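You operate a simulated robot arm through the tools that you are given. There is no shell and no other tool. Be economical: measure what you need, move in short steps, check, and stop when the job is done.

Carry out the task below with a simulated two-armed robot. There is one attempt and no reset: what you move stays moved.

JOB
Take the cleat carton and put it on top of the low white box. Close the yellow-handled drawer. Take the cream finger on the top of the ledge of the wall shelving and put it away on the top of the green side table. Pick up the purple plate with one hand, pass it to the other hand and put it on the clear end of the blank table. Take the blue plate and leave it on the low shelf of the green side table. Put the short channel marked "29" from the top of the bench under the wall heater on the top of the small blanks and the short channel marked "92" on the counter top before the green fence. Put the blue jug on the top of the bench under the wall heater away on the top of the sealing bench. The order is free. Set down upright: cleat carton, cream finger, purple plate, blue plate, blue jug.

The check looks at the end state, three seconds after you hand in, the way a careful person would. Anything else that was tipped, shoved, dropped, spilled or broken makes it a failure.

ROBOT AND FRAMES
Two 7-joint arms with two-finger grippers on one trunk, on a base that drives. Base frame: it is fixed to the floor where the robot stands at the start and does not move with it; the origin is under the middle of the robot, x ahead of it, y to its left, z up; the surface under the hand at the start is at about z = 930. Units: mm, rad, N and s.
The left shoulder is at the start at [99, 216, 1091], the right one opposite. With the tool pointing down near the work surface each hand reaches from about 100 to 820 mm from the robot's upright axis, wherever it stands, measured 20 degrees to its own side. Places, roughly: blue jug (12x8x10 cm) [900, 3200, 900]; blue plate (8x2x11 cm) [600, -2400, 1000]; clear end of the blank table [-1500, -1200, 800]; counter top before the green fence (34x20 cm) [900, 4780, 860]; cream finger (10x7x13 cm) [500, -1500, 1000]; low shelf of the green side table [-1000, -6500, 400]; low white box (24x16x8 cm) [-2300, -1000, 900]; purple plate (8x2x11 cm) [500, -2400, 1000]; short channel [750, 1750, 1000]; top of the green side table [-1000, -6500, 800]; top of the sealing bench [-5100, 6100, 900]; top of the small blanks [-2400, 600, 800]; yellow-handled drawer [400, -1200, 800]. Payload 3.18 kg a hand.
Tool frame (each hand has its own): the origin (TCP) lies between the finger pads and is the grasp point; the fingertips stand 30 mm ahead of it; z points along the fingers, y is the line along which they close. The gripper opens to 144 mm. The gripper's body begins 103 mm behind the TCP.
Orientation is told as [roll, pitch, yaw] about the base's x, y, z axes, in that order, counted from this pose: with the fingers straight down and closing along the base's y, the tool's x points along the base's -x, its y along +y and its z along -z.

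CONTROLS
- The arms move only by the tool play_rows. It takes "left_series", "right_series" or both (then of equal length, played together; a hand with none holds still); each is a list of rows, each a list of 2 entries, a list of its own where there are three numbers: the shift along the tool's x, y, z in cm, then the turn, a rotation vector about the tool's x, y, z in rad. In form: [[[x, y, z], [rx, ry, rz]], ...]. A call has 1 to 8 rows; each row is the pose to reach, as a shift and turn from the pose commanded when the call began, along the tool's axes at that moment. "left_gripper" and "right_gripper" are, for a hand that has rows, the gripper command, from -1 (shut) to 1 (fully open), values between in proportion, set as the call begins (left out, the last holds). A row lasts 0.2 s, in which the tool goes at most 50 mm and 0.15 rad; a call with a longer step from one row to the next is refused whole, and so is a gripper value outside its range. Where a pose cannot be reached the arm comes as near as it can. A force on the tool above 40 N (or 10 N above the force at the start of the call, whichever is more), or a blocked arm, ends the call early, and 0.2 s more pass. Each finger halts on what it meets, pressing with about 36 N; the grip force reading is that of the motor and also rises with nothing between the fingers. The clock runs only during rows and for 0.2 s after the last one: add rows that repeat a pose to give the fingers time. The reply holds the time, the measured pose of the TCP, the force on the tool along the base axes, the opening and the grip force, in the units named above and with some noise, with the torque about the TCP (base axes, N m) and any sound that the robot's microphone picked up, and new pictures: "show" is both (left out), scene, wrist or none (wrist: the cameras of the hands that moved).
- Cameras (640 x 400 px; columns grow to the right, rows downward): "scene" is now at [210.5, 5, 1315.5]; the picture's right is [0.06, -1.00, 0.00], its down [-0.19, -0.01, -0.98] and it looks along [0.98, 0.06, -0.19] (base axes); focal length 263 px, centre (320, 200). "left" rides on the left gripper at [76, -16, -143] in its tool frame; the picture's right is [0.21, 0.98, 0.00], its down [-0.84, 0.18, -0.51] and it looks along [-0.50, 0.11, 0.86] (tool axes); focal length 218 px, centre (320, 200). "right" rides on the right gripper at [76, 16, -143] in its tool frame; the picture's right is [-0.21, 0.98, 0.00], its down [-0.84, -0.18, -0.51] and it looks along [-0.50, -0.11, 0.86] (tool axes); focal length 218 px, centre (320, 200).
- slide_trunk(by): slides the trunk up (or, below 0, down) by that many mm; the arms and the scene camera ride with it, the base frame stays. It gives what a move gives, with no picture.
- steer(legs): drives the robot by 1 to 6 legs, each [ahead, left, turn to the left] in mm, mm and rad, along the robot's own axes; the way and the turn of a leg run together, so that a leg with both is an arc; at most 1500 mm and 3.142 rad a leg. The arms and the cameras ride along, it lands a little off, and it stops where it bumps. It gives what a move gives, and a new picture of the scene camera.
- turn_head(pan, tilt): turns the head with the scene camera to pan (to the left, within 1.396 rad either way) and tilt (down, from -0.506 to 1.204), counted from straight ahead of the robot. It gives what a move gives, and a new picture of the scene camera.
- point_at(camera, pixels): for up to 12 pixels [column, row] of the newest picture of that camera ("zoom" is the newest enlarged one), the place [x, y, z] in the base frame of the surface seen there, good to about 2 mm. It takes no simulated time.
- close_up(camera, box): a new picture of the part [left, top, right, bottom] of that camera's present view, enlarged. It takes no simulated time.
- finish_job(): hands the job in; it is judged then, once.

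Go step by step. Measure first, check grasps and placings, and put right what went wrong. The budget is 322 turns and 360 pictures, counting those below and the enlarged ones. Unless the task says otherwise, let go and move clear before handing in, and close with one line.

The tools are called by a JSON object that holds its "fn" and its "kwargs". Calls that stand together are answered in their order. play_rows: Moves the arms, as the interface text tells. Its arguments: {"type":"object","properties":{"left_series":{"type":"array","items":{"type":"array"}},"left_gripper":{"type":"number"},"right_series":{"type":"array","items":{"type":"array"}},"right_gripper":{"type":"number"},"show":{"type":"string","enum":["both","scene","wrist","none"]}},"required":[]} The other tools are called the same way: slide_trunk (by) slides the trunk up or down; steer (legs) drives the base; turn_head (pan, tilt) turns the head that bears the scene camera; point_at (camera, pixels) gives the place of the surface under pixels of a picture; close_up (camera, box) takes an enlarged picture of a part of a camera's view; finish_job () hands the job in.

At the start:

```text
t: 0.0
left_tool_pos: [537.8, 196.0, 999.9]
left_orientation: [0.0, 0.0, -0.002]
left_ft_force: [-0.2, 0.0, 0.2]
left_wrist_torque: [0.01, -0.02, -0.02]
left_finger_gap: 144.2
left_finger_force: 0.1
right_tool_pos: [391.3, -145.6, 1149.6]
right_orientation: [0.0, -0.001, -0.002]
right_ft_force: [0.8, 0.1, -0.2]
right_wrist_torque: [0.0, -0.02, 0.0]
right_finger_gap: 144.1
right_finger_force: 0.0
trunk travel left (down, up): [-175.0, 194.0]
robot x, y, heading: [1.2, -1.8, -0.005]
head pan, tilt: [0.056, 0.194]
```

scene: 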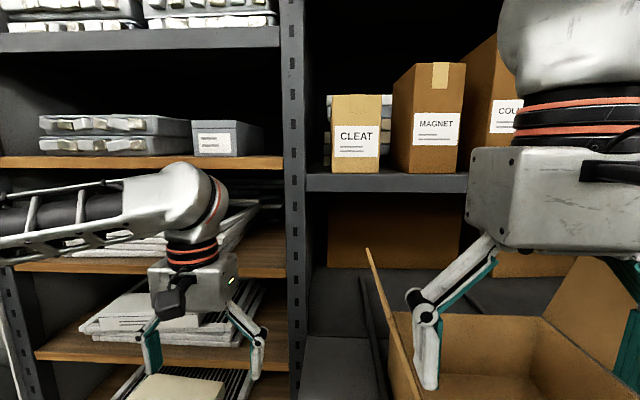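
right: 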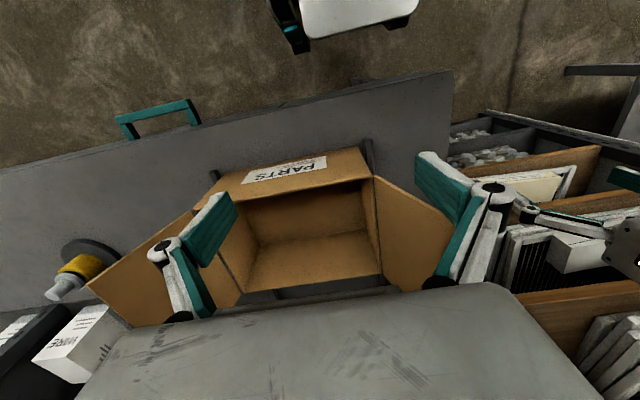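
left: 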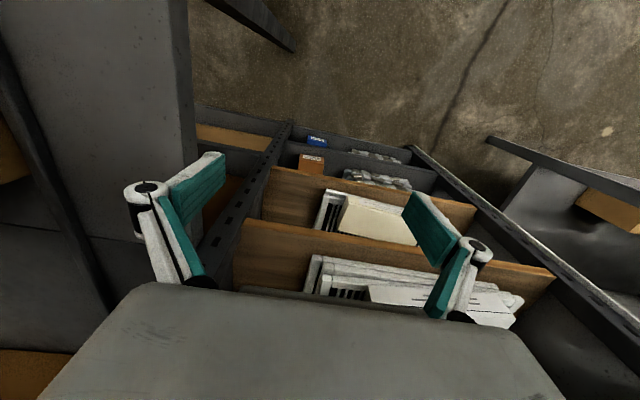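

The scene shows the CLEAT carton near (356,132) on a grey shelf, with an open box and shelves close to the arms. I'll measure those places first.

{"fn": "point_at", "kwargs": {"camera": "scene", "pixels": [[335, 100], [378, 100], [356, 165], [352, 95], [430, 130], [385, 182], [320, 182], [428, 90], [210, 140], [290, 150], [365, 255], [450, 380]]}}

{"fn": "close_up", "kwargs": {"camera": "scene", "box": [280, 50, 520, 200]}}

```text
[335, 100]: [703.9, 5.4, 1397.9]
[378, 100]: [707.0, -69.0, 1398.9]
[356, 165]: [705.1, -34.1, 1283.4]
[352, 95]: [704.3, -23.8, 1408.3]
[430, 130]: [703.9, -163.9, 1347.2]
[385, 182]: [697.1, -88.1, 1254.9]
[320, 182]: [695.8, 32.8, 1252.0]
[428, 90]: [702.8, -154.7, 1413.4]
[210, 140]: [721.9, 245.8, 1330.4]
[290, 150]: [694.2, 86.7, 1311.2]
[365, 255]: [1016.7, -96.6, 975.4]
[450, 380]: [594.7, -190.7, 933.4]
```

```text
2.67 times, centred on (400, 125) of scene
```

zoom: 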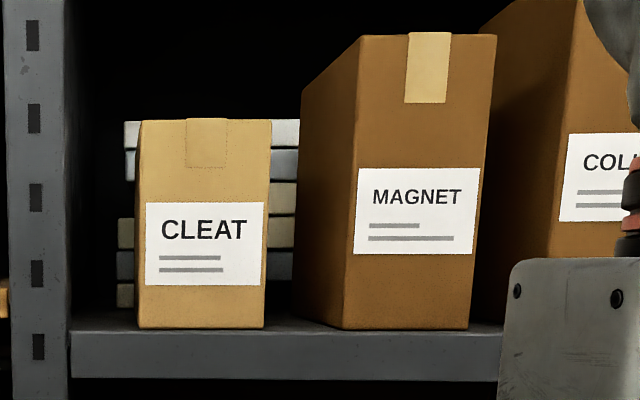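

CLEAT's front face lies at x≈704, y 8…-73, z about 1268–1405, with free gaps to both sides. I'll raise the trunk to see its top and reach it better.

{"fn": "slide_trunk", "kwargs": {"by": 180}}

{"fn": "turn_head", "kwargs": {"pan": 0, "tilt": 0.3}}

```text
t: 2.0
left_tool_pos: [537.9, 195.4, 1179.3]
left_orientation: [-0.001, -0.001, 0.0]
left_ft_force: [0.2, 0.1, -0.7]
left_wrist_torque: [-0.02, 0.02, 0.01]
left_finger_gap: 144.1
left_finger_force: 0.1
right_tool_pos: [392.6, -145.8, 1330.2]
right_orientation: [0.001, 0.0, -0.002]
right_ft_force: [0.7, 0.6, 0.1]
right_wrist_torque: [0.01, 0.04, 0.01]
right_finger_gap: 143.9
right_finger_force: 0.2
trunk travel left (down, up): [-355.0, 14.0]
robot x, y, heading: [-1.9, -0.7, 0.003]
head pan, tilt: [0.056, 0.194]
```

```text
t: 2.7
left_tool_pos: [538.1, 196.2, 1180.8]
left_orientation: [0.001, -0.001, -0.001]
left_ft_force: [0.1, 0.8, 0.2]
left_wrist_torque: [-0.04, -0.03, 0.0]
left_finger_gap: 144.0
left_finger_force: 0.1
right_tool_pos: [392.9, -146.4, 1329.7]
right_orientation: [0.001, 0.001, 0.0]
right_ft_force: [0.6, 0.5, -0.6]
right_wrist_torque: [-0.02, 0.0, 0.0]
right_finger_gap: 144.0
right_finger_force: 0.0
trunk travel left (down, up): [-355.0, 14.0]
robot x, y, heading: [1.1, 1.5, 0.006]
head pan, tilt: [0.0, 0.3]
```

scene: 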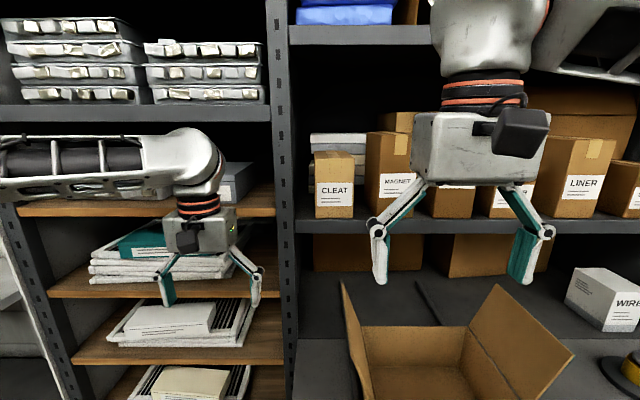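

The top of CLEAT (334,155) is now visible, with a stack behind it. I'll measure it and its surroundings.

{"fn": "close_up", "kwargs": {"camera": "scene", "box": [280, 80, 440, 240]}}

{"fn": "point_at", "kwargs": {"camera": "scene", "pixels": [[317, 166], [353, 166], [334, 153], [317, 216], [353, 216], [334, 140], [372, 215], [362, 216], [300, 216], [296, 190], [360, 35], [293, 215]]}}

```text
2.50 times, centred on (360, 160) of scene
```

zoom: 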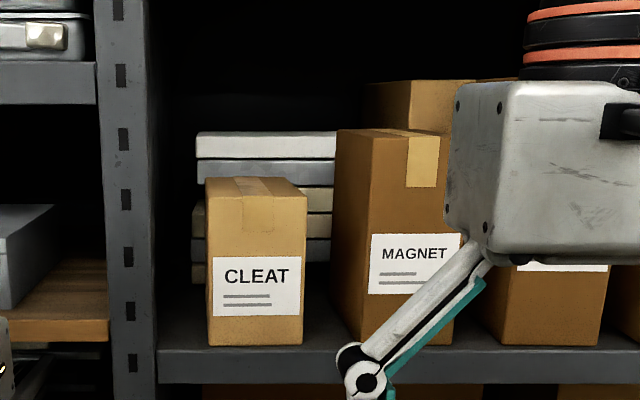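

```text
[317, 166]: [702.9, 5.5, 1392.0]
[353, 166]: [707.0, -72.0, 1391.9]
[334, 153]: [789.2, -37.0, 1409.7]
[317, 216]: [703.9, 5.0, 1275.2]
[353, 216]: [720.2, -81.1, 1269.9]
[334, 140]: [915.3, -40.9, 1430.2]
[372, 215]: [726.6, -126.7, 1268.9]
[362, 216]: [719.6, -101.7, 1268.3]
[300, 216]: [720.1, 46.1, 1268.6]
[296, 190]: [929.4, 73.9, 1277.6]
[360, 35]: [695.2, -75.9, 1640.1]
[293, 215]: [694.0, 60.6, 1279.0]
```

CLEAT spans y 8…-73, x 704–~795, z 1269–1410. I'll turn the right hand level to face the shelf, in front of the carton.

{"fn": "play_rows", "kwargs": {"right_series": [[[-1.3, 1.4, -0.2], [0, -0.15, 0]], [[-2.6, 2.8, -0.4], [0, -0.3, 0]], [[-4, 4.2, -0.6], [0, -0.45, 0]], [[-5.3, 5.6, -0.8], [0, -0.6, 0]], [[-6.6, 7, -1], [0, -0.75, 0]], [[-8, 8.4, -1.2], [0, -0.9, 0]], [[-9.3, 9.8, -1.4], [0, -1.05, 0]], [[-10.7, 11.2, -1.5], [0, -1.2, 0]]], "right_gripper": 0.7, "show": "scene"}}

```text
t: 4.5
left_tool_pos: [537.8, 196.9, 1178.2]
left_orientation: [-0.003, 0.0, 0.0]
left_ft_force: [0.2, 0.5, -1.0]
left_wrist_torque: [-0.02, -0.03, -0.02]
left_finger_gap: 144.2
left_finger_force: 0.0
right_tool_pos: [499.6, -31.5, 1345.2]
right_orientation: [-0.001, -1.201, 0.001]
right_ft_force: [0.8, 0.5, -0.3]
right_wrist_torque: [0.0, 0.0, -0.06]
right_finger_gap: 122.5
right_finger_force: 0.0
trunk travel left (down, up): [-355.0, 14.0]
robot x, y, heading: [2.0, 3.0, -0.0]
head pan, tilt: [0.0, 0.3]
```

scene: 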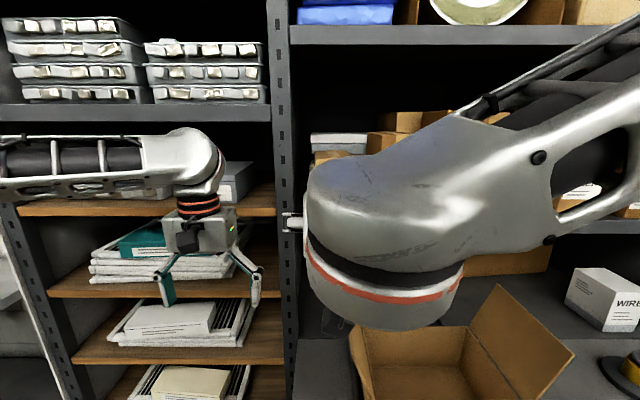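

The hand reached [500,-31,1345] at pitch -1.2. I'll finish the turn to level.

{"fn": "play_rows", "kwargs": {"right_series": [[[0, -0.1, 0], [0, -0.13, 0]], [[0, -0.2, 0], [0, -0.26, 0]], [[0, -0.2, 0], [0, -0.37, 0]]], "show": "wrist"}}

```text
t: 5.3
left_tool_pos: [537.9, 196.8, 1180.5]
left_orientation: [-0.002, -0.001, 0.0]
left_ft_force: [-0.7, -0.2, 0.2]
left_wrist_torque: [-0.04, 0.0, -0.01]
left_finger_gap: 144.1
left_finger_force: 0.1
right_tool_pos: [498.1, -36.0, 1345.0]
right_orientation: [2.806, -1.57, -2.807]
right_ft_force: [-0.3, -0.9, 0.2]
right_wrist_torque: [-0.02, 0.02, -0.04]
right_finger_gap: 122.4
right_finger_force: 0.1
trunk travel left (down, up): [-355.0, 14.0]
robot x, y, heading: [-0.6, -0.6, 0.003]
head pan, tilt: [0.0, 0.3]
```

right: 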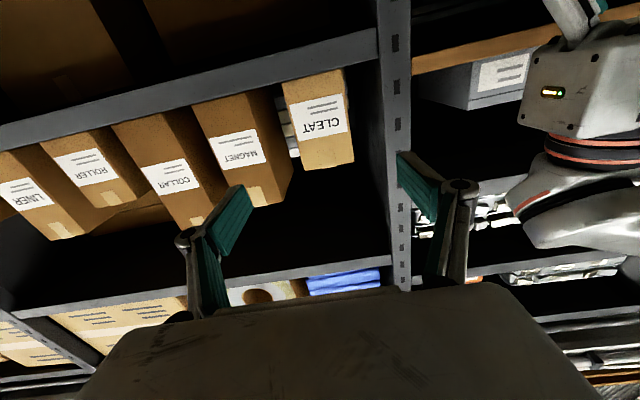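

Tool is level and centred. I'll advance along tool z to the carton in two stages, looking between them.

{"fn": "play_rows", "kwargs": {"right_series": [[[0, 0.2, 4], [0, 0, 0]], [[0, 0.3, 8], [0, 0, 0]], [[0, 0.3, 12], [0, 0, 0]], [[0, 0.3, 15], [0, 0, 0]], [[0, 0.3, 17.5], [0, 0, 0]]], "show": "wrist"}}

```text
t: 6.5
left_tool_pos: [538.2, 194.8, 1178.0]
left_orientation: [0.0, -0.001, -0.001]
left_ft_force: [1.0, -0.6, -0.1]
left_wrist_torque: [-0.01, 0.02, 0.01]
left_finger_gap: 144.1
left_finger_force: 0.1
right_tool_pos: [676.9, -33.6, 1346.4]
right_orientation: [-0.089, -1.569, 0.087]
right_ft_force: [0.5, -0.2, 0.6]
right_wrist_torque: [0.03, -0.01, -0.01]
right_finger_gap: 122.3
right_finger_force: 0.0
trunk travel left (down, up): [-355.0, 14.0]
robot x, y, heading: [-2.5, 0.0, -0.002]
head pan, tilt: [0.0, 0.3]
```

right: 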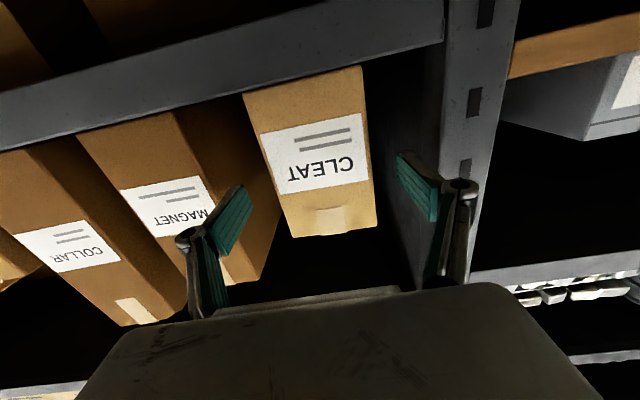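

Clearances look fine; I'll narrow the fingers to ~105 mm to keep the knuckle away from the upright and advance to x≈752.

{"fn": "play_rows", "kwargs": {"right_series": [[[0, 0, 0], [0, 0, 0]], [[0, 0, 2.5], [0, 0, 0]], [[0, 0, 5], [0, 0, 0]], [[0, 0, 7.5], [0, 0, 0]], [[0, 0, 7.5], [0, 0, 0]]], "right_gripper": 0.46, "show": "wrist"}}

```text
t: 7.7
left_tool_pos: [536.7, 195.6, 1180.2]
left_orientation: [0.0, -0.001, 0.0]
left_ft_force: [0.3, 0.0, -0.3]
left_wrist_torque: [-0.02, -0.03, 0.01]
left_finger_gap: 143.8
left_finger_force: 0.0
right_tool_pos: [750.7, -33.0, 1345.6]
right_orientation: [-0.681, -1.57, 0.682]
right_ft_force: [0.2, -0.2, 0.4]
right_wrist_torque: [0.0, 0.03, 0.0]
right_finger_gap: 105.2
right_finger_force: 0.0
trunk travel left (down, up): [-355.0, 14.0]
robot x, y, heading: [2.3, 0.4, 0.003]
head pan, tilt: [0.0, 0.3]
```

right: 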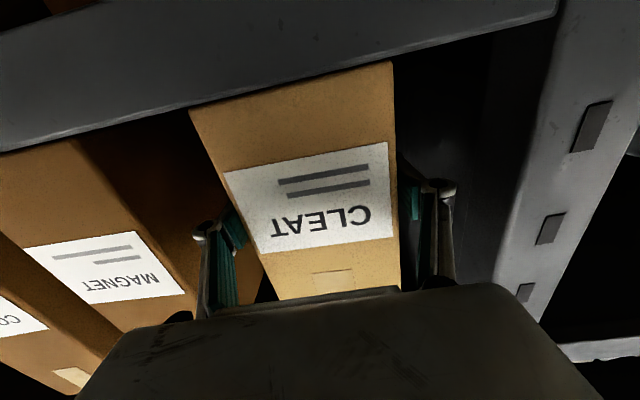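

Fingers straddle the carton. Closing.

{"fn": "play_rows", "kwargs": {"right_series": [[[0, 0, 0], [0, 0, 0]], [[0, 0, 0], [0, 0, 0]], [[0, 0, 0], [0, 0, 0]], [[0, 0, 0], [0, 0, 0]]], "right_gripper": -1, "show": "none"}}

{"fn": "play_rows", "kwargs": {"right_series": [[[-1, 0, 0], [0, 0, 0]], [[-2, 0, 0], [0, 0, 0]], [[-2, 0, 0], [0, 0, 0]]], "show": "wrist"}}

```text
t: 8.7
left_tool_pos: [538.2, 195.9, 1180.8]
left_orientation: [-0.001, 0.001, 0.0]
left_ft_force: [0.2, 0.2, 0.5]
left_wrist_torque: [0.01, -0.01, 0.02]
left_finger_gap: 144.0
left_finger_force: 0.1
right_tool_pos: [750.4, -33.9, 1345.7]
right_orientation: [-0.17, -1.572, 0.17]
right_ft_force: [2.1, 0.5, 1.8]
right_wrist_torque: [-0.21, -0.03, 0.14]
right_finger_gap: 87.4
right_finger_force: 36.4
trunk travel left (down, up): [-355.0, 14.0]
robot x, y, heading: [-2.7, 0.1, 0.002]
head pan, tilt: [0.0, 0.3]
```

```text
t: 9.5
left_tool_pos: [537.1, 195.4, 1180.2]
left_orientation: [0.001, 0.002, 0.001]
left_ft_force: [-0.8, -0.2, 0.0]
left_wrist_torque: [0.02, -0.03, 0.0]
left_finger_gap: 144.2
left_finger_force: 0.0
right_tool_pos: [750.9, -32.8, 1364.3]
right_orientation: [0.136, -1.569, -0.139]
right_ft_force: [0.4, 0.3, -3.7]
right_wrist_torque: [-0.01, 0.08, 0.01]
right_finger_gap: 87.6
right_finger_force: 36.5
trunk travel left (down, up): [-355.0, 14.0]
robot x, y, heading: [-3.4, -0.4, 0.0]
head pan, tilt: [0.0, 0.3]
```

right: 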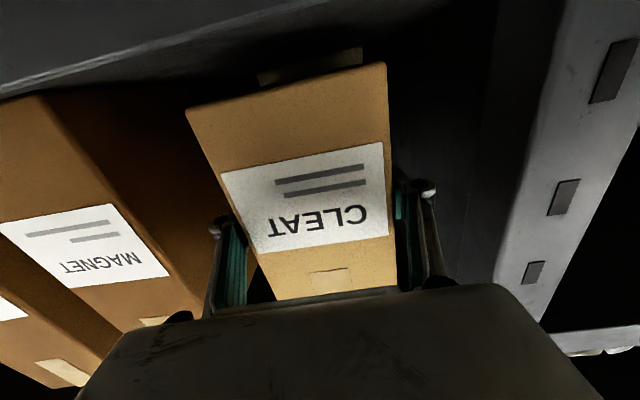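

CLEAT is lifted (~0.4 kg, bottom 76 mm below the TCP). I'll back the base away from the shelving.

{"fn": "steer", "kwargs": {"legs": [[-350, 0, 0]]}}

{"fn": "play_rows", "kwargs": {"right_series": [[[0, 0, -4], [0, 0, 0]], [[0, 0, -8], [0, 0, 0]], [[0, 0, -12], [0, 0, 0]], [[0, 0, -16], [0, 0, 0]], [[0, 0, -20], [0, 0, 0]], [[0, 0, -24], [0, 0, 0]]], "left_series": [[[4, 0, 0], [0, 0, 0]], [[8, 0, 0], [0, 0, 0]], [[12, 0, 0], [0, 0, 0]], [[16, 0, 0], [0, 0, 0]], [[18, 0, 0], [0, 0, 0]], [[18, 0, 0], [0, 0, 0]]], "show": "none"}}

{"fn": "turn_head", "kwargs": {"pan": -1.3, "tilt": 0.3}}

```text
t: 11.7
left_tool_pos: [196.9, 198.3, 1180.8]
left_orientation: [-0.002, 0.001, 0.006]
left_ft_force: [0.4, 0.3, 0.2]
left_wrist_torque: [-0.02, 0.0, -0.01]
left_finger_gap: 143.9
left_finger_force: 0.1
right_tool_pos: [410.5, -28.3, 1365.0]
right_orientation: [-0.019, -1.569, 0.026]
right_ft_force: [0.3, -1.2, -3.4]
right_wrist_torque: [-0.01, 0.13, -0.01]
right_finger_gap: 87.6
right_finger_force: 36.0
trunk travel left (down, up): [-355.0, 14.0]
robot x, y, heading: [-336.2, -0.2, 0.005]
head pan, tilt: [0.0, 0.3]
```

scene: 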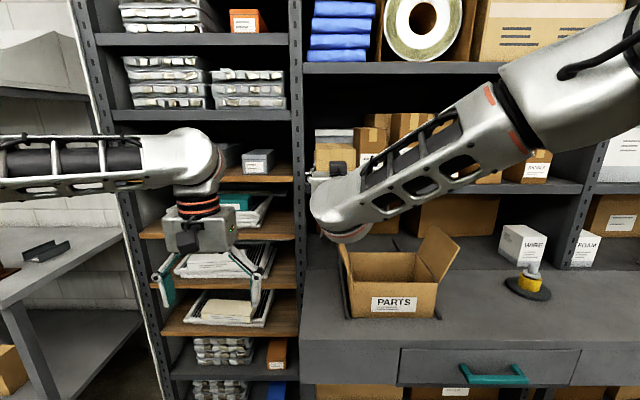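

```text
t: 13.1
left_tool_pos: [17.1, 197.8, 1179.2]
left_orientation: [-0.001, -0.002, 0.007]
left_ft_force: [-0.8, 0.9, 0.5]
left_wrist_torque: [-0.02, -0.05, -0.01]
left_finger_gap: 144.2
left_finger_force: 0.1
right_tool_pos: [172.9, -32.6, 1366.7]
right_orientation: [1.265, -1.56, -1.266]
right_ft_force: [0.1, 0.5, -2.5]
right_wrist_torque: [0.03, 0.14, -0.03]
right_finger_gap: 87.4
right_finger_force: 36.2
trunk travel left (down, up): [-355.0, 14.0]
robot x, y, heading: [-337.1, -0.3, 0.006]
head pan, tilt: [0.0, 0.3]
```

```text
t: 14.6
left_tool_pos: [17.5, 198.8, 1177.5]
left_orientation: [0.0, 0.0, 0.006]
left_ft_force: [0.4, -0.3, -0.1]
left_wrist_torque: [0.02, 0.02, 0.04]
left_finger_gap: 143.9
left_finger_force: 0.0
right_tool_pos: [172.8, -30.9, 1369.5]
right_orientation: [1.57, -1.558, -1.564]
right_ft_force: [0.1, -0.4, -2.8]
right_wrist_torque: [-0.01, 0.11, 0.0]
right_finger_gap: 87.5
right_finger_force: 35.9
trunk travel left (down, up): [-355.0, 14.0]
robot x, y, heading: [-338.5, -2.0, 0.004]
head pan, tilt: [-1.3, 0.3]
```

scene: 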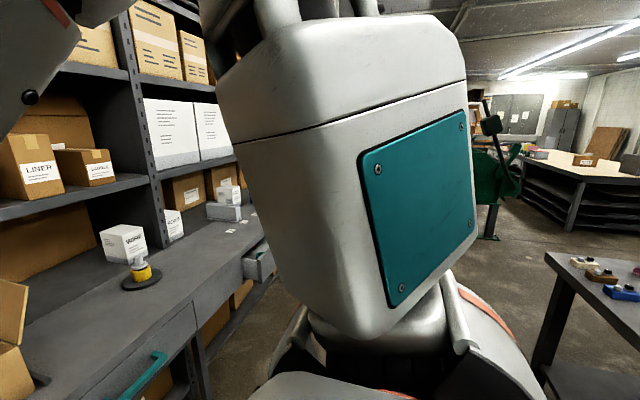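

I'm at [-337,0]. The table at the right edge (550,258) limits the turn; measuring it, the open drawer and the far benches.

{"fn": "point_at", "kwargs": {"camera": "scene", "pixels": [[548, 255], [600, 275], [620, 300], [625, 258], [255, 262], [565, 190], [635, 190], [585, 162], [490, 235], [530, 360], [225, 320], [630, 345]]}}

{"fn": "close_up", "kwargs": {"camera": "scene", "box": [460, 80, 640, 320]}}

```text
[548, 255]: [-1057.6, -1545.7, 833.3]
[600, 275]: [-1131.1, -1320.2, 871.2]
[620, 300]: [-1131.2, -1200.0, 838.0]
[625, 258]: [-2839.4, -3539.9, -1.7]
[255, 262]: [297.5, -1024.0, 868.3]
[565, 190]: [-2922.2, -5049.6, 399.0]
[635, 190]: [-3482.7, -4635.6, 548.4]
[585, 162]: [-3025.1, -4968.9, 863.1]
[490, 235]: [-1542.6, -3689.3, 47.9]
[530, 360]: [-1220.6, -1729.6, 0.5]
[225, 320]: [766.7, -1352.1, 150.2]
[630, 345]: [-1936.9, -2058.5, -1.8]
```

```text
1.67 times, centred on (550, 200) of scene
```

zoom: 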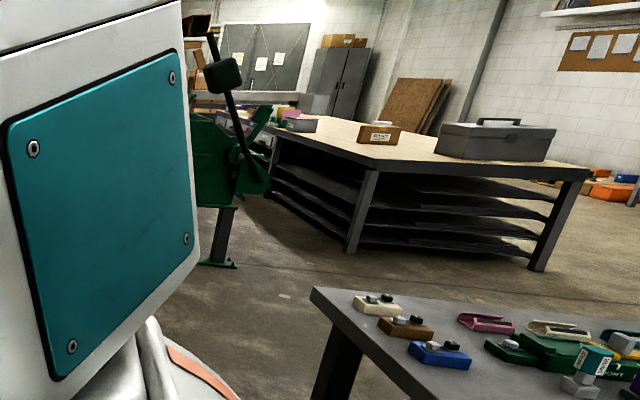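

The blank table's edge is at x≈-1057, so I have ~720 mm both sides. Turning right in place, head back to centre.

{"fn": "steer", "kwargs": {"legs": [[0, 0, -1.57], [0, 0, -0.9]]}}

{"fn": "turn_head", "kwargs": {"pan": 0.5, "tilt": 0.4}}

{"fn": "turn_head", "kwargs": {"pan": -1.2, "tilt": 0.4}}

```text
t: 21.2
left_tool_pos: [-507.9, -375.9, 1178.3]
left_orientation: [0.001, 0.002, -2.493]
left_ft_force: [-0.5, 1.0, 0.1]
left_wrist_torque: [0.01, 0.0, 0.0]
left_finger_gap: 143.8
left_finger_force: 0.0
right_tool_pos: [-768.3, -283.8, 1367.9]
right_orientation: [1.44, -1.557, 2.346]
right_ft_force: [-1.0, 0.1, -2.1]
right_wrist_torque: [0.06, -0.08, 0.02]
right_finger_gap: 87.6
right_finger_force: 35.6
trunk travel left (down, up): [-355.0, 14.0]
robot x, y, heading: [-337.5, -4.3, -2.492]
head pan, tilt: [-1.3, 0.3]
```

scene: 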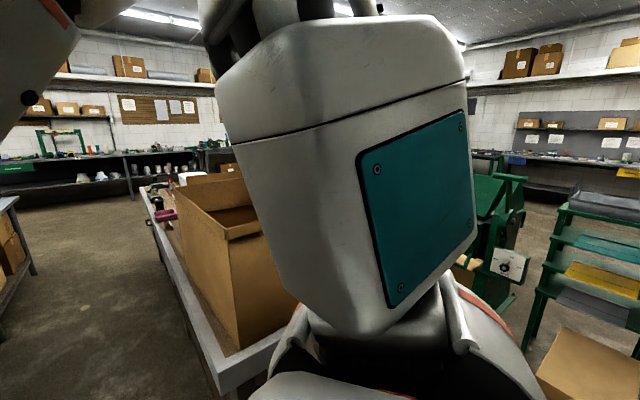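

```text
t: 23.0
left_tool_pos: [-507.6, -375.1, 1177.4]
left_orientation: [0.0, 0.0, -2.493]
left_ft_force: [0.3, 0.0, 0.0]
left_wrist_torque: [-0.01, 0.04, 0.0]
left_finger_gap: 143.9
left_finger_force: 0.1
right_tool_pos: [-770.6, -283.7, 1367.8]
right_orientation: [1.457, -1.559, 2.326]
right_ft_force: [0.2, 0.4, -2.8]
right_wrist_torque: [0.06, -0.06, 0.0]
right_finger_gap: 87.4
right_finger_force: 36.0
trunk travel left (down, up): [-355.0, 14.0]
robot x, y, heading: [-338.4, 0.4, -2.494]
head pan, tilt: [0.499, 0.4]
```

scene: 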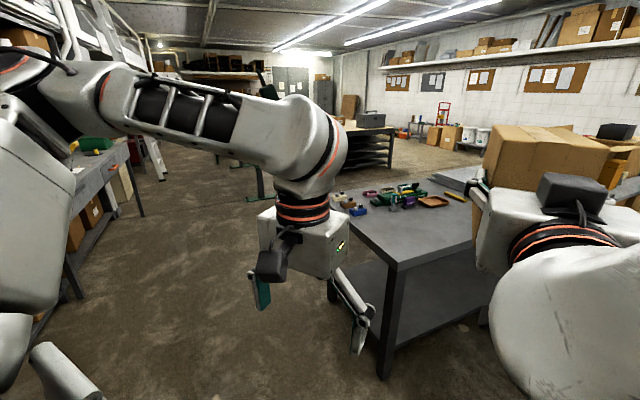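

```text
t: 24.7
left_tool_pos: [-507.2, -375.1, 1178.1]
left_orientation: [-0.001, -0.001, -2.492]
left_ft_force: [0.8, 0.0, 0.1]
left_wrist_torque: [0.01, 0.01, 0.0]
left_finger_gap: 144.2
left_finger_force: 0.1
right_tool_pos: [-767.5, -284.8, 1368.2]
right_orientation: [1.458, -1.557, 2.326]
right_ft_force: [0.3, -0.1, -2.9]
right_wrist_torque: [0.05, -0.08, 0.02]
right_finger_gap: 87.5
right_finger_force: 36.6
trunk travel left (down, up): [-355.0, 14.0]
robot x, y, heading: [-337.5, -3.3, -2.494]
head pan, tilt: [-1.201, 0.4]
```

scene: 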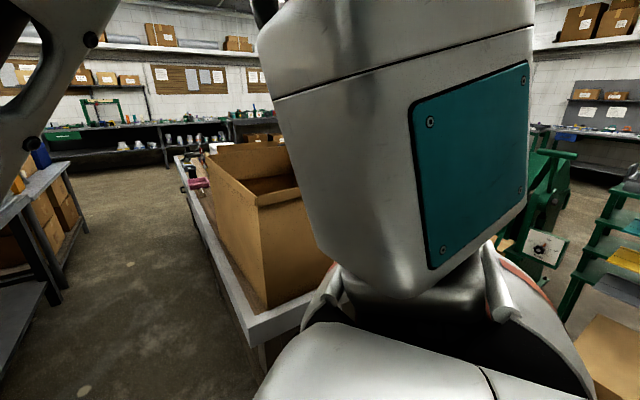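

I need the layout: measuring the blank table (near corner ~ (395,265)) and looking straight ahead.

{"fn": "turn_head", "kwargs": {"pan": -0.35, "tilt": 0.5}}

{"fn": "turn_head", "kwargs": {"pan": 0.2, "tilt": 0.35}}

```text
t: 25.9
left_tool_pos: [-507.9, -375.0, 1178.0]
left_orientation: [0.0, 0.0, -2.492]
left_ft_force: [0.2, 0.0, 0.0]
left_wrist_torque: [-0.01, -0.01, -0.01]
left_finger_gap: 144.1
left_finger_force: 0.1
right_tool_pos: [-768.4, -283.4, 1367.5]
right_orientation: [1.461, -1.559, 2.329]
right_ft_force: [-0.4, 0.3, -3.4]
right_wrist_torque: [0.06, -0.09, 0.0]
right_finger_gap: 87.4
right_finger_force: 35.6
trunk travel left (down, up): [-355.0, 14.0]
robot x, y, heading: [-339.3, -0.3, -2.495]
head pan, tilt: [-0.351, 0.499]
```

scene: 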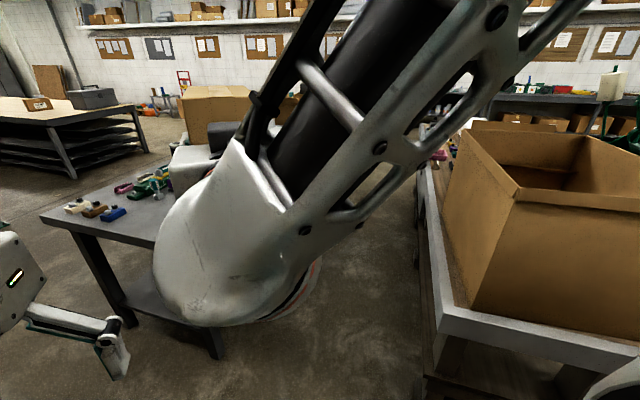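

```text
t: 26.9
left_tool_pos: [-507.1, -374.6, 1177.5]
left_orientation: [-0.001, 0.0, -2.492]
left_ft_force: [0.4, 0.7, -0.6]
left_wrist_torque: [-0.01, 0.01, 0.01]
left_finger_gap: 143.8
left_finger_force: 0.1
right_tool_pos: [-768.7, -283.5, 1368.9]
right_orientation: [1.458, -1.558, 2.327]
right_ft_force: [-0.5, -0.3, -3.0]
right_wrist_torque: [0.05, -0.04, -0.01]
right_finger_gap: 87.4
right_finger_force: 36.2
trunk travel left (down, up): [-355.0, 14.0]
robot x, y, heading: [-337.8, 1.0, -2.494]
head pan, tilt: [0.201, 0.351]
```

scene: 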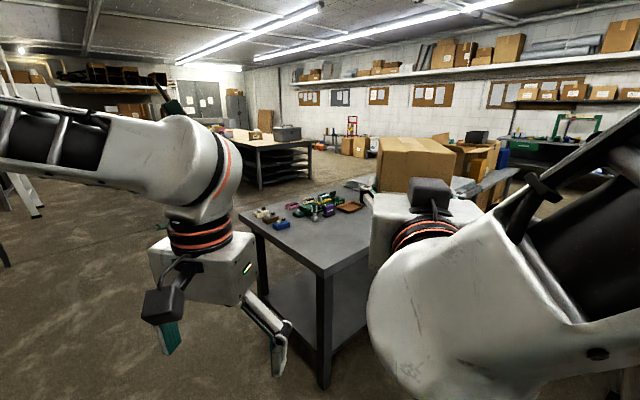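

{"fn": "point_at", "kwargs": {"camera": "scene", "pixels": [[320, 270], [245, 215], [365, 195], [470, 180], [515, 172], [495, 165], [480, 195], [350, 235], [300, 240], [365, 180]]}}

{"fn": "close_up", "kwargs": {"camera": "scene", "box": [240, 120, 540, 300]}}

```text
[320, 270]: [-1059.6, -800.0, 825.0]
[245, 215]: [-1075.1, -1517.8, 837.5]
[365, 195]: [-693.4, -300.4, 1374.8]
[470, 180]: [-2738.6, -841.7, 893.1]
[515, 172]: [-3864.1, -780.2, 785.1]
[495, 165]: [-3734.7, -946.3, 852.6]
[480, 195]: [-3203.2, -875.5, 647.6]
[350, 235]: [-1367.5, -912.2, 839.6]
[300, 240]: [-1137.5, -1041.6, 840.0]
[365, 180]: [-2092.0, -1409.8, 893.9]
```

```text
2.13 times, centred on (390, 210) of scene
```

zoom: 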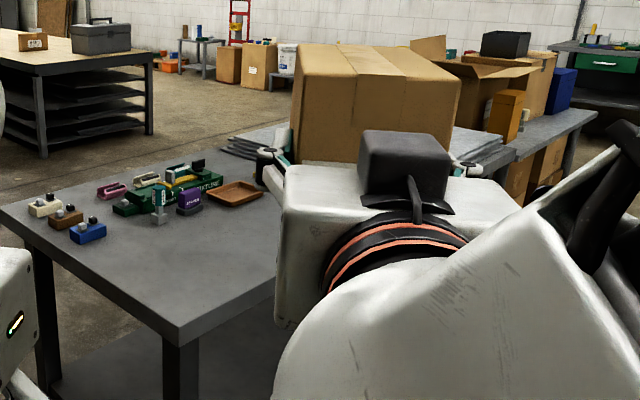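

Blank table: near corner [-1060,-800], top z≈840, going to y≈-1545. A further bench at z≈893 lies beyond x≈-2090. I'll turn to face -x and look for the passage.

{"fn": "steer", "kwargs": {"legs": [[0, 0, -0.65]]}}

{"fn": "turn_head", "kwargs": {"pan": 0.35, "tilt": 0.5}}

```text
t: 29.0
left_tool_pos: [-698.7, -198.0, 1178.2]
left_orientation: [0.0, -0.001, -3.14]
left_ft_force: [0.4, 1.1, -0.6]
left_wrist_torque: [0.0, -0.02, 0.02]
left_finger_gap: 144.0
left_finger_force: 0.2
right_tool_pos: [-852.7, 32.3, 1368.2]
right_orientation: [1.447, -1.557, 1.693]
right_ft_force: [1.0, 0.9, -2.5]
right_wrist_torque: [0.01, -0.1, -0.02]
right_finger_gap: 87.5
right_finger_force: 35.9
trunk travel left (down, up): [-355.0, 14.0]
robot x, y, heading: [-339.0, -0.6, -3.142]
head pan, tilt: [0.201, 0.351]
```

scene: 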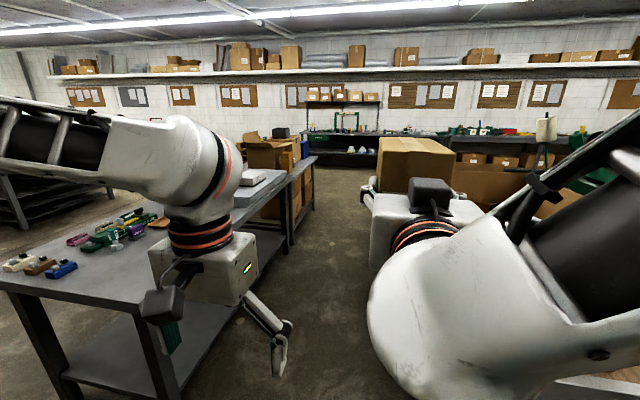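

```text
t: 29.7
left_tool_pos: [-698.7, -199.3, 1177.2]
left_orientation: [0.001, -0.001, -3.139]
left_ft_force: [0.1, -1.0, 0.5]
left_wrist_torque: [-0.01, 0.03, -0.01]
left_finger_gap: 144.0
left_finger_force: 0.1
right_tool_pos: [-852.6, 32.4, 1368.9]
right_orientation: [1.448, -1.555, 1.693]
right_ft_force: [-0.3, 0.4, -3.2]
right_wrist_torque: [0.01, -0.09, -0.01]
right_finger_gap: 87.3
right_finger_force: 35.7
trunk travel left (down, up): [-355.0, 14.0]
robot x, y, heading: [-342.4, 0.9, -3.143]
head pan, tilt: [0.351, 0.499]
```

scene: 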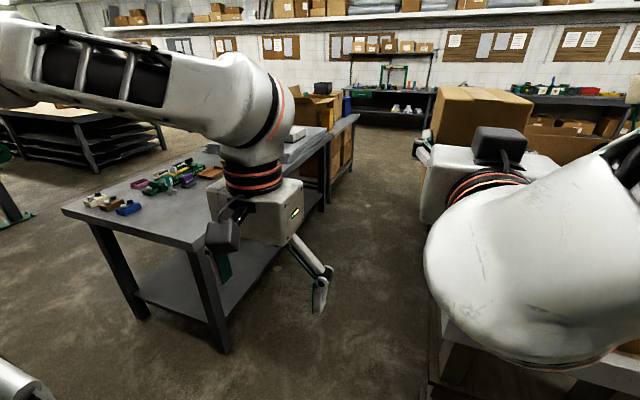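

The white box top shows at (297,133) on the far part of the table; measuring it and the aisle.

{"fn": "point_at", "kwargs": {"camera": "scene", "pixels": [[297, 132], [294, 137], [325, 145], [355, 118], [332, 150], [300, 150], [190, 247], [435, 300], [440, 340], [600, 380], [400, 200], [320, 165]]}}

{"fn": "close_up", "kwargs": {"camera": "scene", "box": [270, 90, 370, 190]}}

```text
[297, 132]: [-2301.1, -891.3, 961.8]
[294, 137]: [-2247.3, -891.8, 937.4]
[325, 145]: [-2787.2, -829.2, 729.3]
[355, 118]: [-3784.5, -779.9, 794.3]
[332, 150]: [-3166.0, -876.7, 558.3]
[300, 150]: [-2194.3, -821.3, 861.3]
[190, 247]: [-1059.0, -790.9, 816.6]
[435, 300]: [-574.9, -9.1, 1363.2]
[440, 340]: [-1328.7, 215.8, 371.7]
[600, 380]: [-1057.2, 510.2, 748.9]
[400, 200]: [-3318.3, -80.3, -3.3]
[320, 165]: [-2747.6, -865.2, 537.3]
```

```text
4.00 times, centred on (320, 140) of scene
```

zoom: 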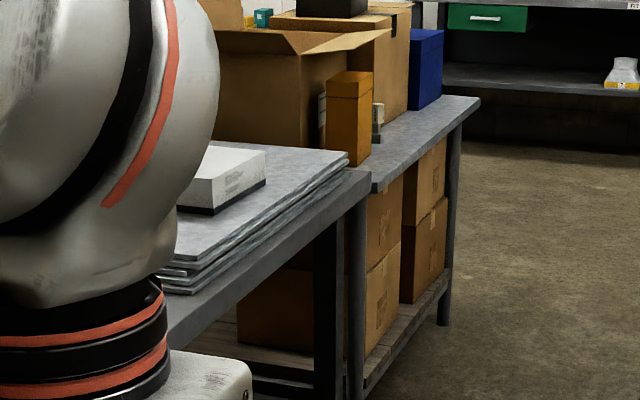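

White box top is z≈962 near [-2300,-960], front table edge y≈-790, and the table opposite begins at y≈+215. I'll face -y and sidestep along the aisle.

{"fn": "steer", "kwargs": {"legs": [[0, 0, 1.572], [270, 0, 0], [0, -1500, 0], [0, -440, 0]]}}

{"fn": "turn_head", "kwargs": {"pan": 0, "tilt": 0.5}}

```text
t: 52.6
left_tool_pos: [-2113.3, -624.0, 1176.8]
left_orientation: [0.0, 0.0, -1.573]
left_ft_force: [-0.1, 0.1, -0.1]
left_wrist_torque: [0.02, 0.0, 0.01]
left_finger_gap: 144.0
left_finger_force: 0.0
right_tool_pos: [-2344.5, -775.7, 1369.2]
right_orientation: [1.451, -1.555, -3.031]
right_ft_force: [0.5, 0.2, -2.1]
right_wrist_torque: [0.14, -0.02, 0.02]
right_finger_gap: 87.3
right_finger_force: 35.8
trunk travel left (down, up): [-355.0, 14.0]
robot x, y, heading: [-2310.9, -267.8, -1.574]
head pan, tilt: [0.351, 0.499]
```

scene: 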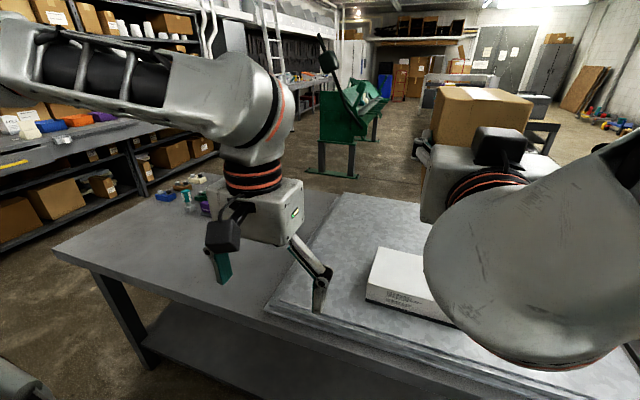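

```text
t: 53.4
left_tool_pos: [-2113.0, -624.8, 1178.3]
left_orientation: [0.0, 0.0, -1.574]
left_ft_force: [-0.7, -0.1, -0.8]
left_wrist_torque: [-0.02, -0.01, -0.01]
left_finger_gap: 144.0
left_finger_force: 0.1
right_tool_pos: [-2344.7, -777.0, 1369.2]
right_orientation: [1.447, -1.555, -3.025]
right_ft_force: [-0.3, 0.0, -2.4]
right_wrist_torque: [0.08, 0.06, -0.02]
right_finger_gap: 87.4
right_finger_force: 35.9
trunk travel left (down, up): [-355.0, 14.0]
robot x, y, heading: [-2308.4, -260.0, -1.576]
head pan, tilt: [0.0, 0.499]
```

scene: 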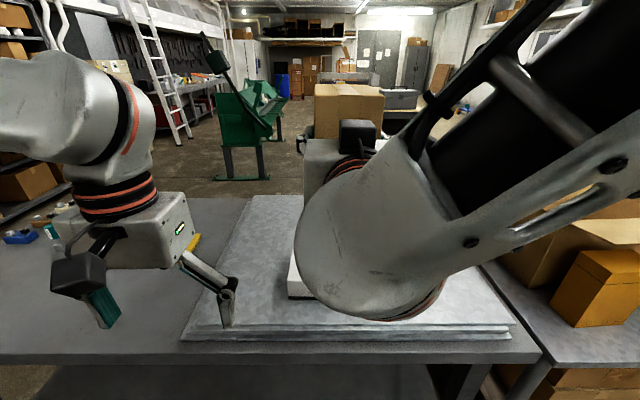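

The arm hides the box; panning left to measure it.

{"fn": "turn_head", "kwargs": {"pan": 0.6, "tilt": 0.6}}

{"fn": "close_up", "kwargs": {"camera": "left", "box": [0, 0, 640, 400]}}

```text
t: 54.4
left_tool_pos: [-2113.9, -623.6, 1176.5]
left_orientation: [0.001, 0.001, -1.576]
left_ft_force: [0.9, -0.2, -0.4]
left_wrist_torque: [-0.01, -0.01, -0.01]
left_finger_gap: 143.9
left_finger_force: 0.0
right_tool_pos: [-2346.4, -777.3, 1367.5]
right_orientation: [1.448, -1.555, -3.027]
right_ft_force: [-0.3, 0.4, -3.3]
right_wrist_torque: [0.13, 0.0, -0.01]
right_finger_gap: 87.6
right_finger_force: 35.7
trunk travel left (down, up): [-355.0, 14.0]
robot x, y, heading: [-2307.9, -264.5, -1.573]
head pan, tilt: [0.6, 0.6]
```

scene: 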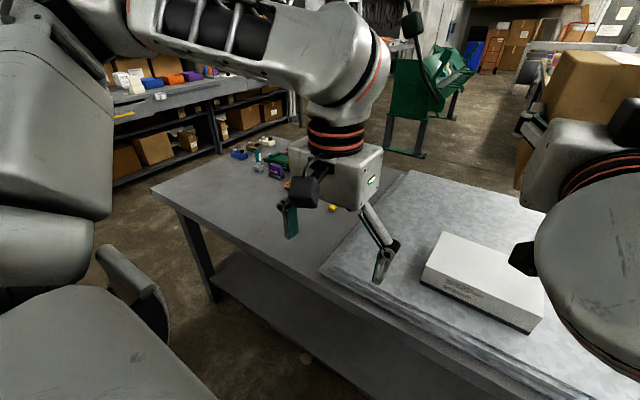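

```text
1.00 times, centred on (320, 200) of left (not enlarged: the box is as wide or as high as the picture)
```

zoom: 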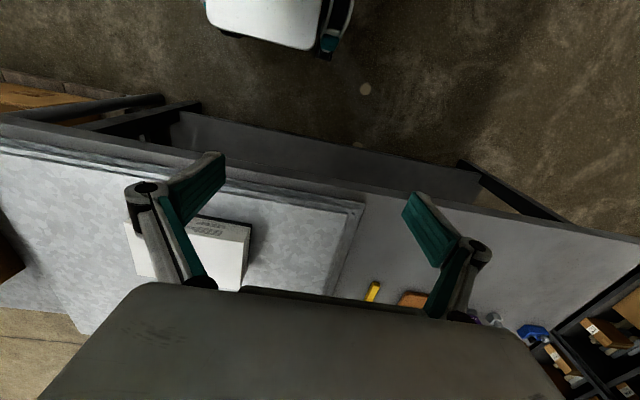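

{"fn": "point_at", "kwargs": {"camera": "scene", "pixels": [[440, 235], [428, 270], [541, 315], [537, 278], [518, 268], [475, 268], [425, 283], [350, 270], [410, 172], [335, 210]]}}

```text
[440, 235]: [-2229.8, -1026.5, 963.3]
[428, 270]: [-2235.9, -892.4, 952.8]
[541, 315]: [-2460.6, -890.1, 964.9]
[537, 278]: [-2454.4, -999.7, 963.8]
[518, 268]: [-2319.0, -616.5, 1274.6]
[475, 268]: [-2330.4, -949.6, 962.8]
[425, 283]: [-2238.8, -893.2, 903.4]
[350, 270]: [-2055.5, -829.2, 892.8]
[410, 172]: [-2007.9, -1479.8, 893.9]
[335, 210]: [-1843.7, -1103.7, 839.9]
```

White box: x -2462…-2228, y -891…~-1045, top 963; centre ≈[-2345,-967]. The carton is already in line at x=-2346. Lowering the trunk 200, then forward.

{"fn": "slide_trunk", "kwargs": {"by": -200}}

{"fn": "play_rows", "kwargs": {"right_series": [[[0, 0, 4], [0, 0, 0]], [[0, 0, 8], [0, 0, 0]], [[0, 0, 12], [0, 0, 0]], [[0, 0, 16], [0, 0, 0]], [[0, 0, 18.8], [0, 0, 0]], [[0, 0, 18.8], [0, 0, 0]]], "show": "wrist"}}

```text
t: 56.6
left_tool_pos: [-2114.5, -623.4, 977.2]
left_orientation: [0.0, 0.001, -1.577]
left_ft_force: [-0.4, 0.6, 1.2]
left_wrist_torque: [-0.03, 0.01, -0.02]
left_finger_gap: 144.0
left_finger_force: 0.0
right_tool_pos: [-2351.2, -782.2, 1162.9]
right_orientation: [0.289, -1.554, -1.888]
right_ft_force: [-0.1, 0.5, -3.9]
right_wrist_torque: [0.1, -0.02, 0.02]
right_finger_gap: 87.4
right_finger_force: 36.4
trunk travel left (down, up): [-155.0, 214.0]
robot x, y, heading: [-2308.6, -266.5, -1.574]
head pan, tilt: [0.6, 0.6]
```

```text
t: 58.0
left_tool_pos: [-2113.7, -624.7, 978.8]
left_orientation: [0.001, 0.001, -1.574]
left_ft_force: [-0.5, 0.5, -0.2]
left_wrist_torque: [-0.02, 0.0, -0.01]
left_finger_gap: 143.9
left_finger_force: 0.0
right_tool_pos: [-2344.7, -965.9, 1168.8]
right_orientation: [1.105, -1.556, -2.683]
right_ft_force: [0.8, 0.0, -2.7]
right_wrist_torque: [0.14, 0.0, -0.03]
right_finger_gap: 87.7
right_finger_force: 35.7
trunk travel left (down, up): [-155.0, 214.0]
robot x, y, heading: [-2308.1, -265.9, -1.575]
head pan, tilt: [0.6, 0.6]
```

right: 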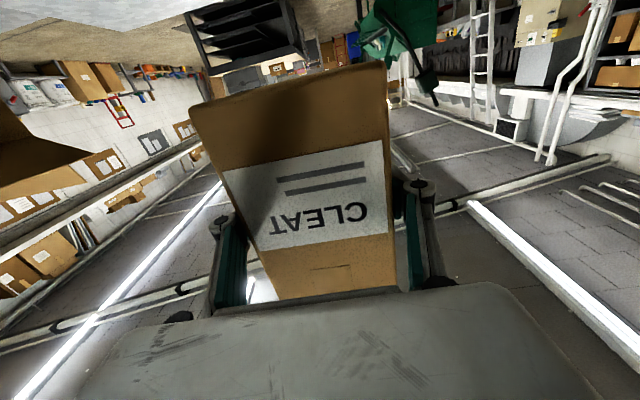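

Carton is over the box. Lowering ~12 cm to just above its top.

{"fn": "play_rows", "kwargs": {"right_series": [[[3, 0, 0], [0, 0, 0]], [[6, 0, 0], [0, 0, 0]], [[9, 0, 0], [0, 0, 0]], [[11, 0, 0], [0, 0, 0]], [[12, 0, 0], [0, 0, 0]], [[12, 0, 0], [0, 0, 0]]], "show": "scene"}}

```text
t: 58.9
left_tool_pos: [-2113.7, -624.7, 976.1]
left_orientation: [0.0, 0.001, -1.575]
left_ft_force: [0.0, 0.2, 0.0]
left_wrist_torque: [0.0, -0.03, 0.0]
left_finger_gap: 143.8
left_finger_force: 0.0
right_tool_pos: [-2400.8, -983.0, 1114.6]
right_orientation: [1.568, -1.397, 3.051]
right_ft_force: [-0.5, -0.7, -3.2]
right_wrist_torque: [0.07, -0.01, 0.01]
right_finger_gap: 87.5
right_finger_force: 35.8
trunk travel left (down, up): [-155.0, 214.0]
robot x, y, heading: [-2305.7, -266.1, -1.573]
head pan, tilt: [0.6, 0.6]
stopped in row 4 (right hand): the arm was blocked; the commanded pose is now the measured one
```

scene: 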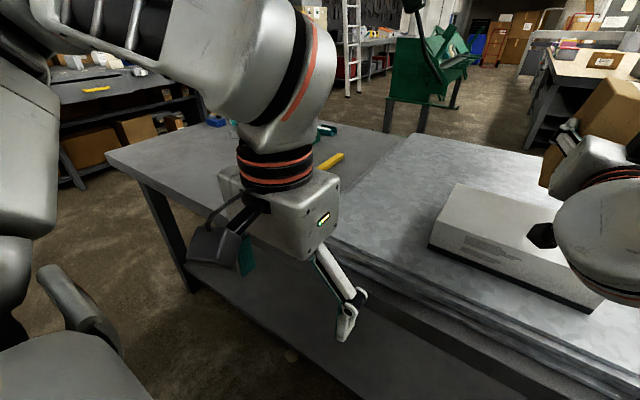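

The arm ran into its own limit (no contact force), twisting the carton ~10°. I'll return to the earlier upright pose and lower with the trunk instead.

{"fn": "play_rows", "kwargs": {"right_series": [[[-2.2, 3.1, -1.1], [-0.045, 0.004, -0.087]], [[-4.4, 6.3, -2.2], [-0.09, 0.008, -0.174]], [[-4.4, 6.3, -2.2], [-0.09, 0.008, -0.174]]], "show": "scene"}}

```text
t: 59.7
left_tool_pos: [-2114.1, -624.9, 977.1]
left_orientation: [0.001, -0.001, -1.574]
left_ft_force: [0.3, -0.5, -0.6]
left_wrist_torque: [0.03, -0.01, 0.01]
left_finger_gap: 144.2
left_finger_force: 0.0
right_tool_pos: [-2339.2, -966.0, 1169.6]
right_orientation: [-1.903, -1.568, 0.332]
right_ft_force: [0.3, -0.4, -3.0]
right_wrist_torque: [0.09, -0.01, -0.03]
right_finger_gap: 87.5
right_finger_force: 36.3
trunk travel left (down, up): [-155.0, 214.0]
robot x, y, heading: [-2306.9, -262.4, -1.575]
head pan, tilt: [0.6, 0.6]
```

scene: 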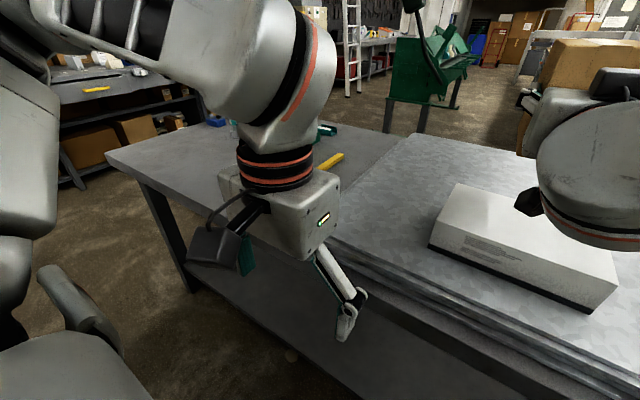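

Upright again at z=1170. Measuring the full white box, then lowering the trunk 115.

{"fn": "point_at", "kwargs": {"camera": "scene", "pixels": [[457, 186], [433, 228], [598, 290], [612, 280], [530, 210], [520, 245], [575, 190], [545, 165]]}}

{"fn": "slide_trunk", "kwargs": {"by": -115}}

{"fn": "turn_head", "kwargs": {"pan": 0.4, "tilt": 0.6}}

```text
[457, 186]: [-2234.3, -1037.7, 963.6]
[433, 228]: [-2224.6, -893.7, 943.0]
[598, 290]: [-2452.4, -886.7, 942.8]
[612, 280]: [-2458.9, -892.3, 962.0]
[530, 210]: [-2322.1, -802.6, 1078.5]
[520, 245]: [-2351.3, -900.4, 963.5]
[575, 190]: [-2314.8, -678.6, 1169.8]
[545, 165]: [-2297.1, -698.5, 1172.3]
```

```text
t: 60.6
left_tool_pos: [-2114.2, -628.2, 905.1]
left_orientation: [0.0, 0.027, -1.573]
left_ft_force: [-0.3, -3.1, 0.7]
left_wrist_torque: [0.4, -0.03, 0.1]
left_finger_gap: 143.9
left_finger_force: 0.1
right_tool_pos: [-2336.5, -1007.3, 1024.0]
right_orientation: [0.077, -1.435, -1.65]
right_ft_force: [0.9, -3.0, 4.6]
right_wrist_torque: [-0.4, 0.31, 0.16]
right_finger_gap: 87.3
right_finger_force: 36.2
trunk travel left (down, up): [-89.0, 280.0]
robot x, y, heading: [-2308.6, -264.4, -1.577]
head pan, tilt: [0.6, 0.6]
stopped: the force on the tool passed its limit at 62 N (the readings are from after the stop); the commanded pose is now the measured one
```

```text
t: 61.3
left_tool_pos: [-2115.1, -628.6, 907.2]
left_orientation: [0.001, 0.025, -1.571]
left_ft_force: [-0.9, -5.6, 0.5]
left_wrist_torque: [0.74, -0.14, 0.16]
left_finger_gap: 144.0
left_finger_force: 0.2
right_tool_pos: [-2338.1, -1007.7, 1023.8]
right_orientation: [0.068, -1.434, -1.643]
right_ft_force: [0.3, 1.4, 0.5]
right_wrist_torque: [-0.02, 0.13, -0.04]
right_finger_gap: 87.6
right_finger_force: 35.9
trunk travel left (down, up): [-89.0, 280.0]
robot x, y, heading: [-2308.9, -264.8, -1.573]
head pan, tilt: [0.4, 0.6]
```

scene: 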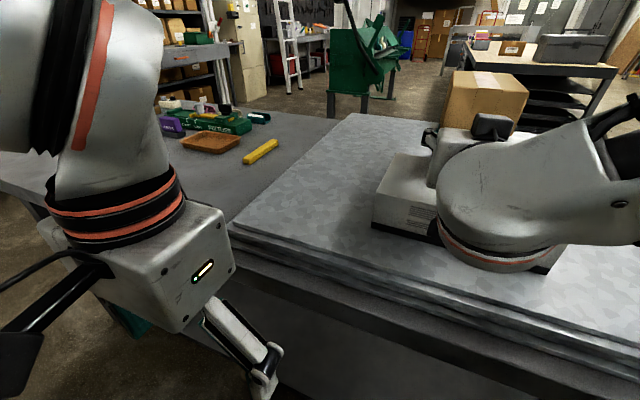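

The trunk stopped at -66 mm with a 62 N force, and the right hand is now at 1024, pitched down 8°. I need a closer look at contacts before moving.

{"fn": "close_up", "kwargs": {"camera": "scene", "box": [340, 50, 640, 300]}}

{"fn": "point_at", "kwargs": {"camera": "scene", "pixels": [[395, 160], [378, 200], [550, 262], [490, 262], [465, 75], [450, 120], [520, 240], [600, 180], [250, 390], [225, 310], [430, 150]]}}

```text
1.60 times, centred on (490, 175) of scene
```

zoom: 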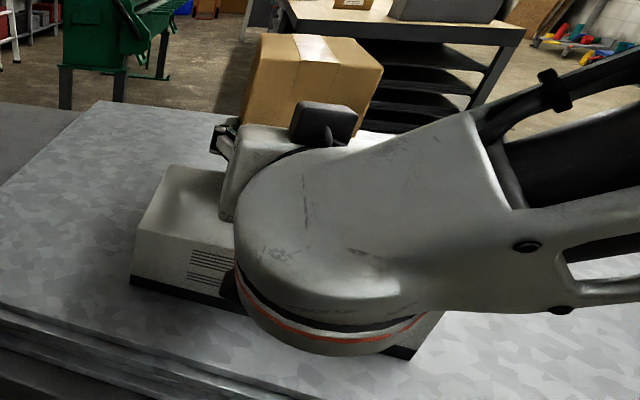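

```text
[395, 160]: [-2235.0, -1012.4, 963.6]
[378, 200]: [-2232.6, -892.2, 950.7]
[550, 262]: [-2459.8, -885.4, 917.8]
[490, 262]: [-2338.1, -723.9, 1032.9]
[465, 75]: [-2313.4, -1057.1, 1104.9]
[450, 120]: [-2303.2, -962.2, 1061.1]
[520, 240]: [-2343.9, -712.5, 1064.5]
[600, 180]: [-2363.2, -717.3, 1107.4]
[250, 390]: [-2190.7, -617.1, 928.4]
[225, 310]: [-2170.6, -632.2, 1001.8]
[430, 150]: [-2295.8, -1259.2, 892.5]
```

The white box hasn't moved. The carton seems to have come down onto it 40 mm too far forward and tilted. I'll raise the trunk 60 and re-read.

{"fn": "slide_trunk", "kwargs": {"by": 60}}

{"fn": "turn_head", "kwargs": {"pan": 0.5, "tilt": 0.6}}

```text
t: 62.3
left_tool_pos: [-2113.7, -629.8, 965.3]
left_orientation: [0.0, 0.027, -1.573]
left_ft_force: [-0.2, -0.2, -1.3]
left_wrist_torque: [0.06, -0.02, 0.0]
left_finger_gap: 144.0
left_finger_force: 0.1
right_tool_pos: [-2338.6, -1008.7, 1082.6]
right_orientation: [0.068, -1.432, -1.641]
right_ft_force: [0.2, -0.3, -4.1]
right_wrist_torque: [0.05, -0.01, -0.01]
right_finger_gap: 87.6
right_finger_force: 36.3
trunk travel left (down, up): [-149.0, 220.0]
robot x, y, heading: [-2308.4, -264.1, -1.576]
head pan, tilt: [0.4, 0.6]
```

```text
t: 63.0
left_tool_pos: [-2113.2, -628.3, 968.0]
left_orientation: [0.0, 0.024, -1.574]
left_ft_force: [-0.1, 0.4, -0.5]
left_wrist_torque: [0.01, -0.05, 0.0]
left_finger_gap: 144.0
left_finger_force: 0.0
right_tool_pos: [-2337.9, -1008.1, 1085.9]
right_orientation: [0.071, -1.435, -1.646]
right_ft_force: [-0.5, -0.8, -3.8]
right_wrist_torque: [0.1, 0.0, -0.01]
right_finger_gap: 87.5
right_finger_force: 36.1
trunk travel left (down, up): [-149.0, 220.0]
robot x, y, heading: [-2313.0, -266.5, -1.576]
head pan, tilt: [0.499, 0.6]
```

scene: 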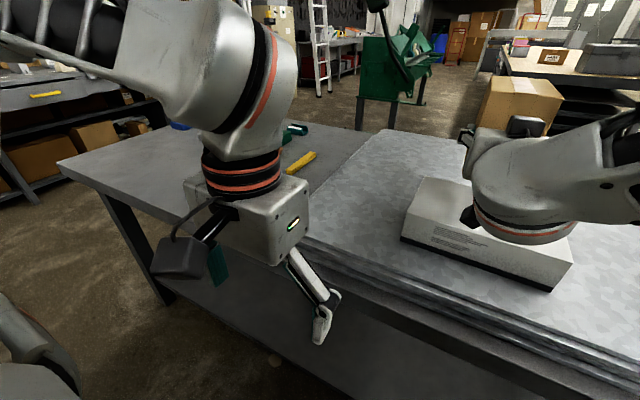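

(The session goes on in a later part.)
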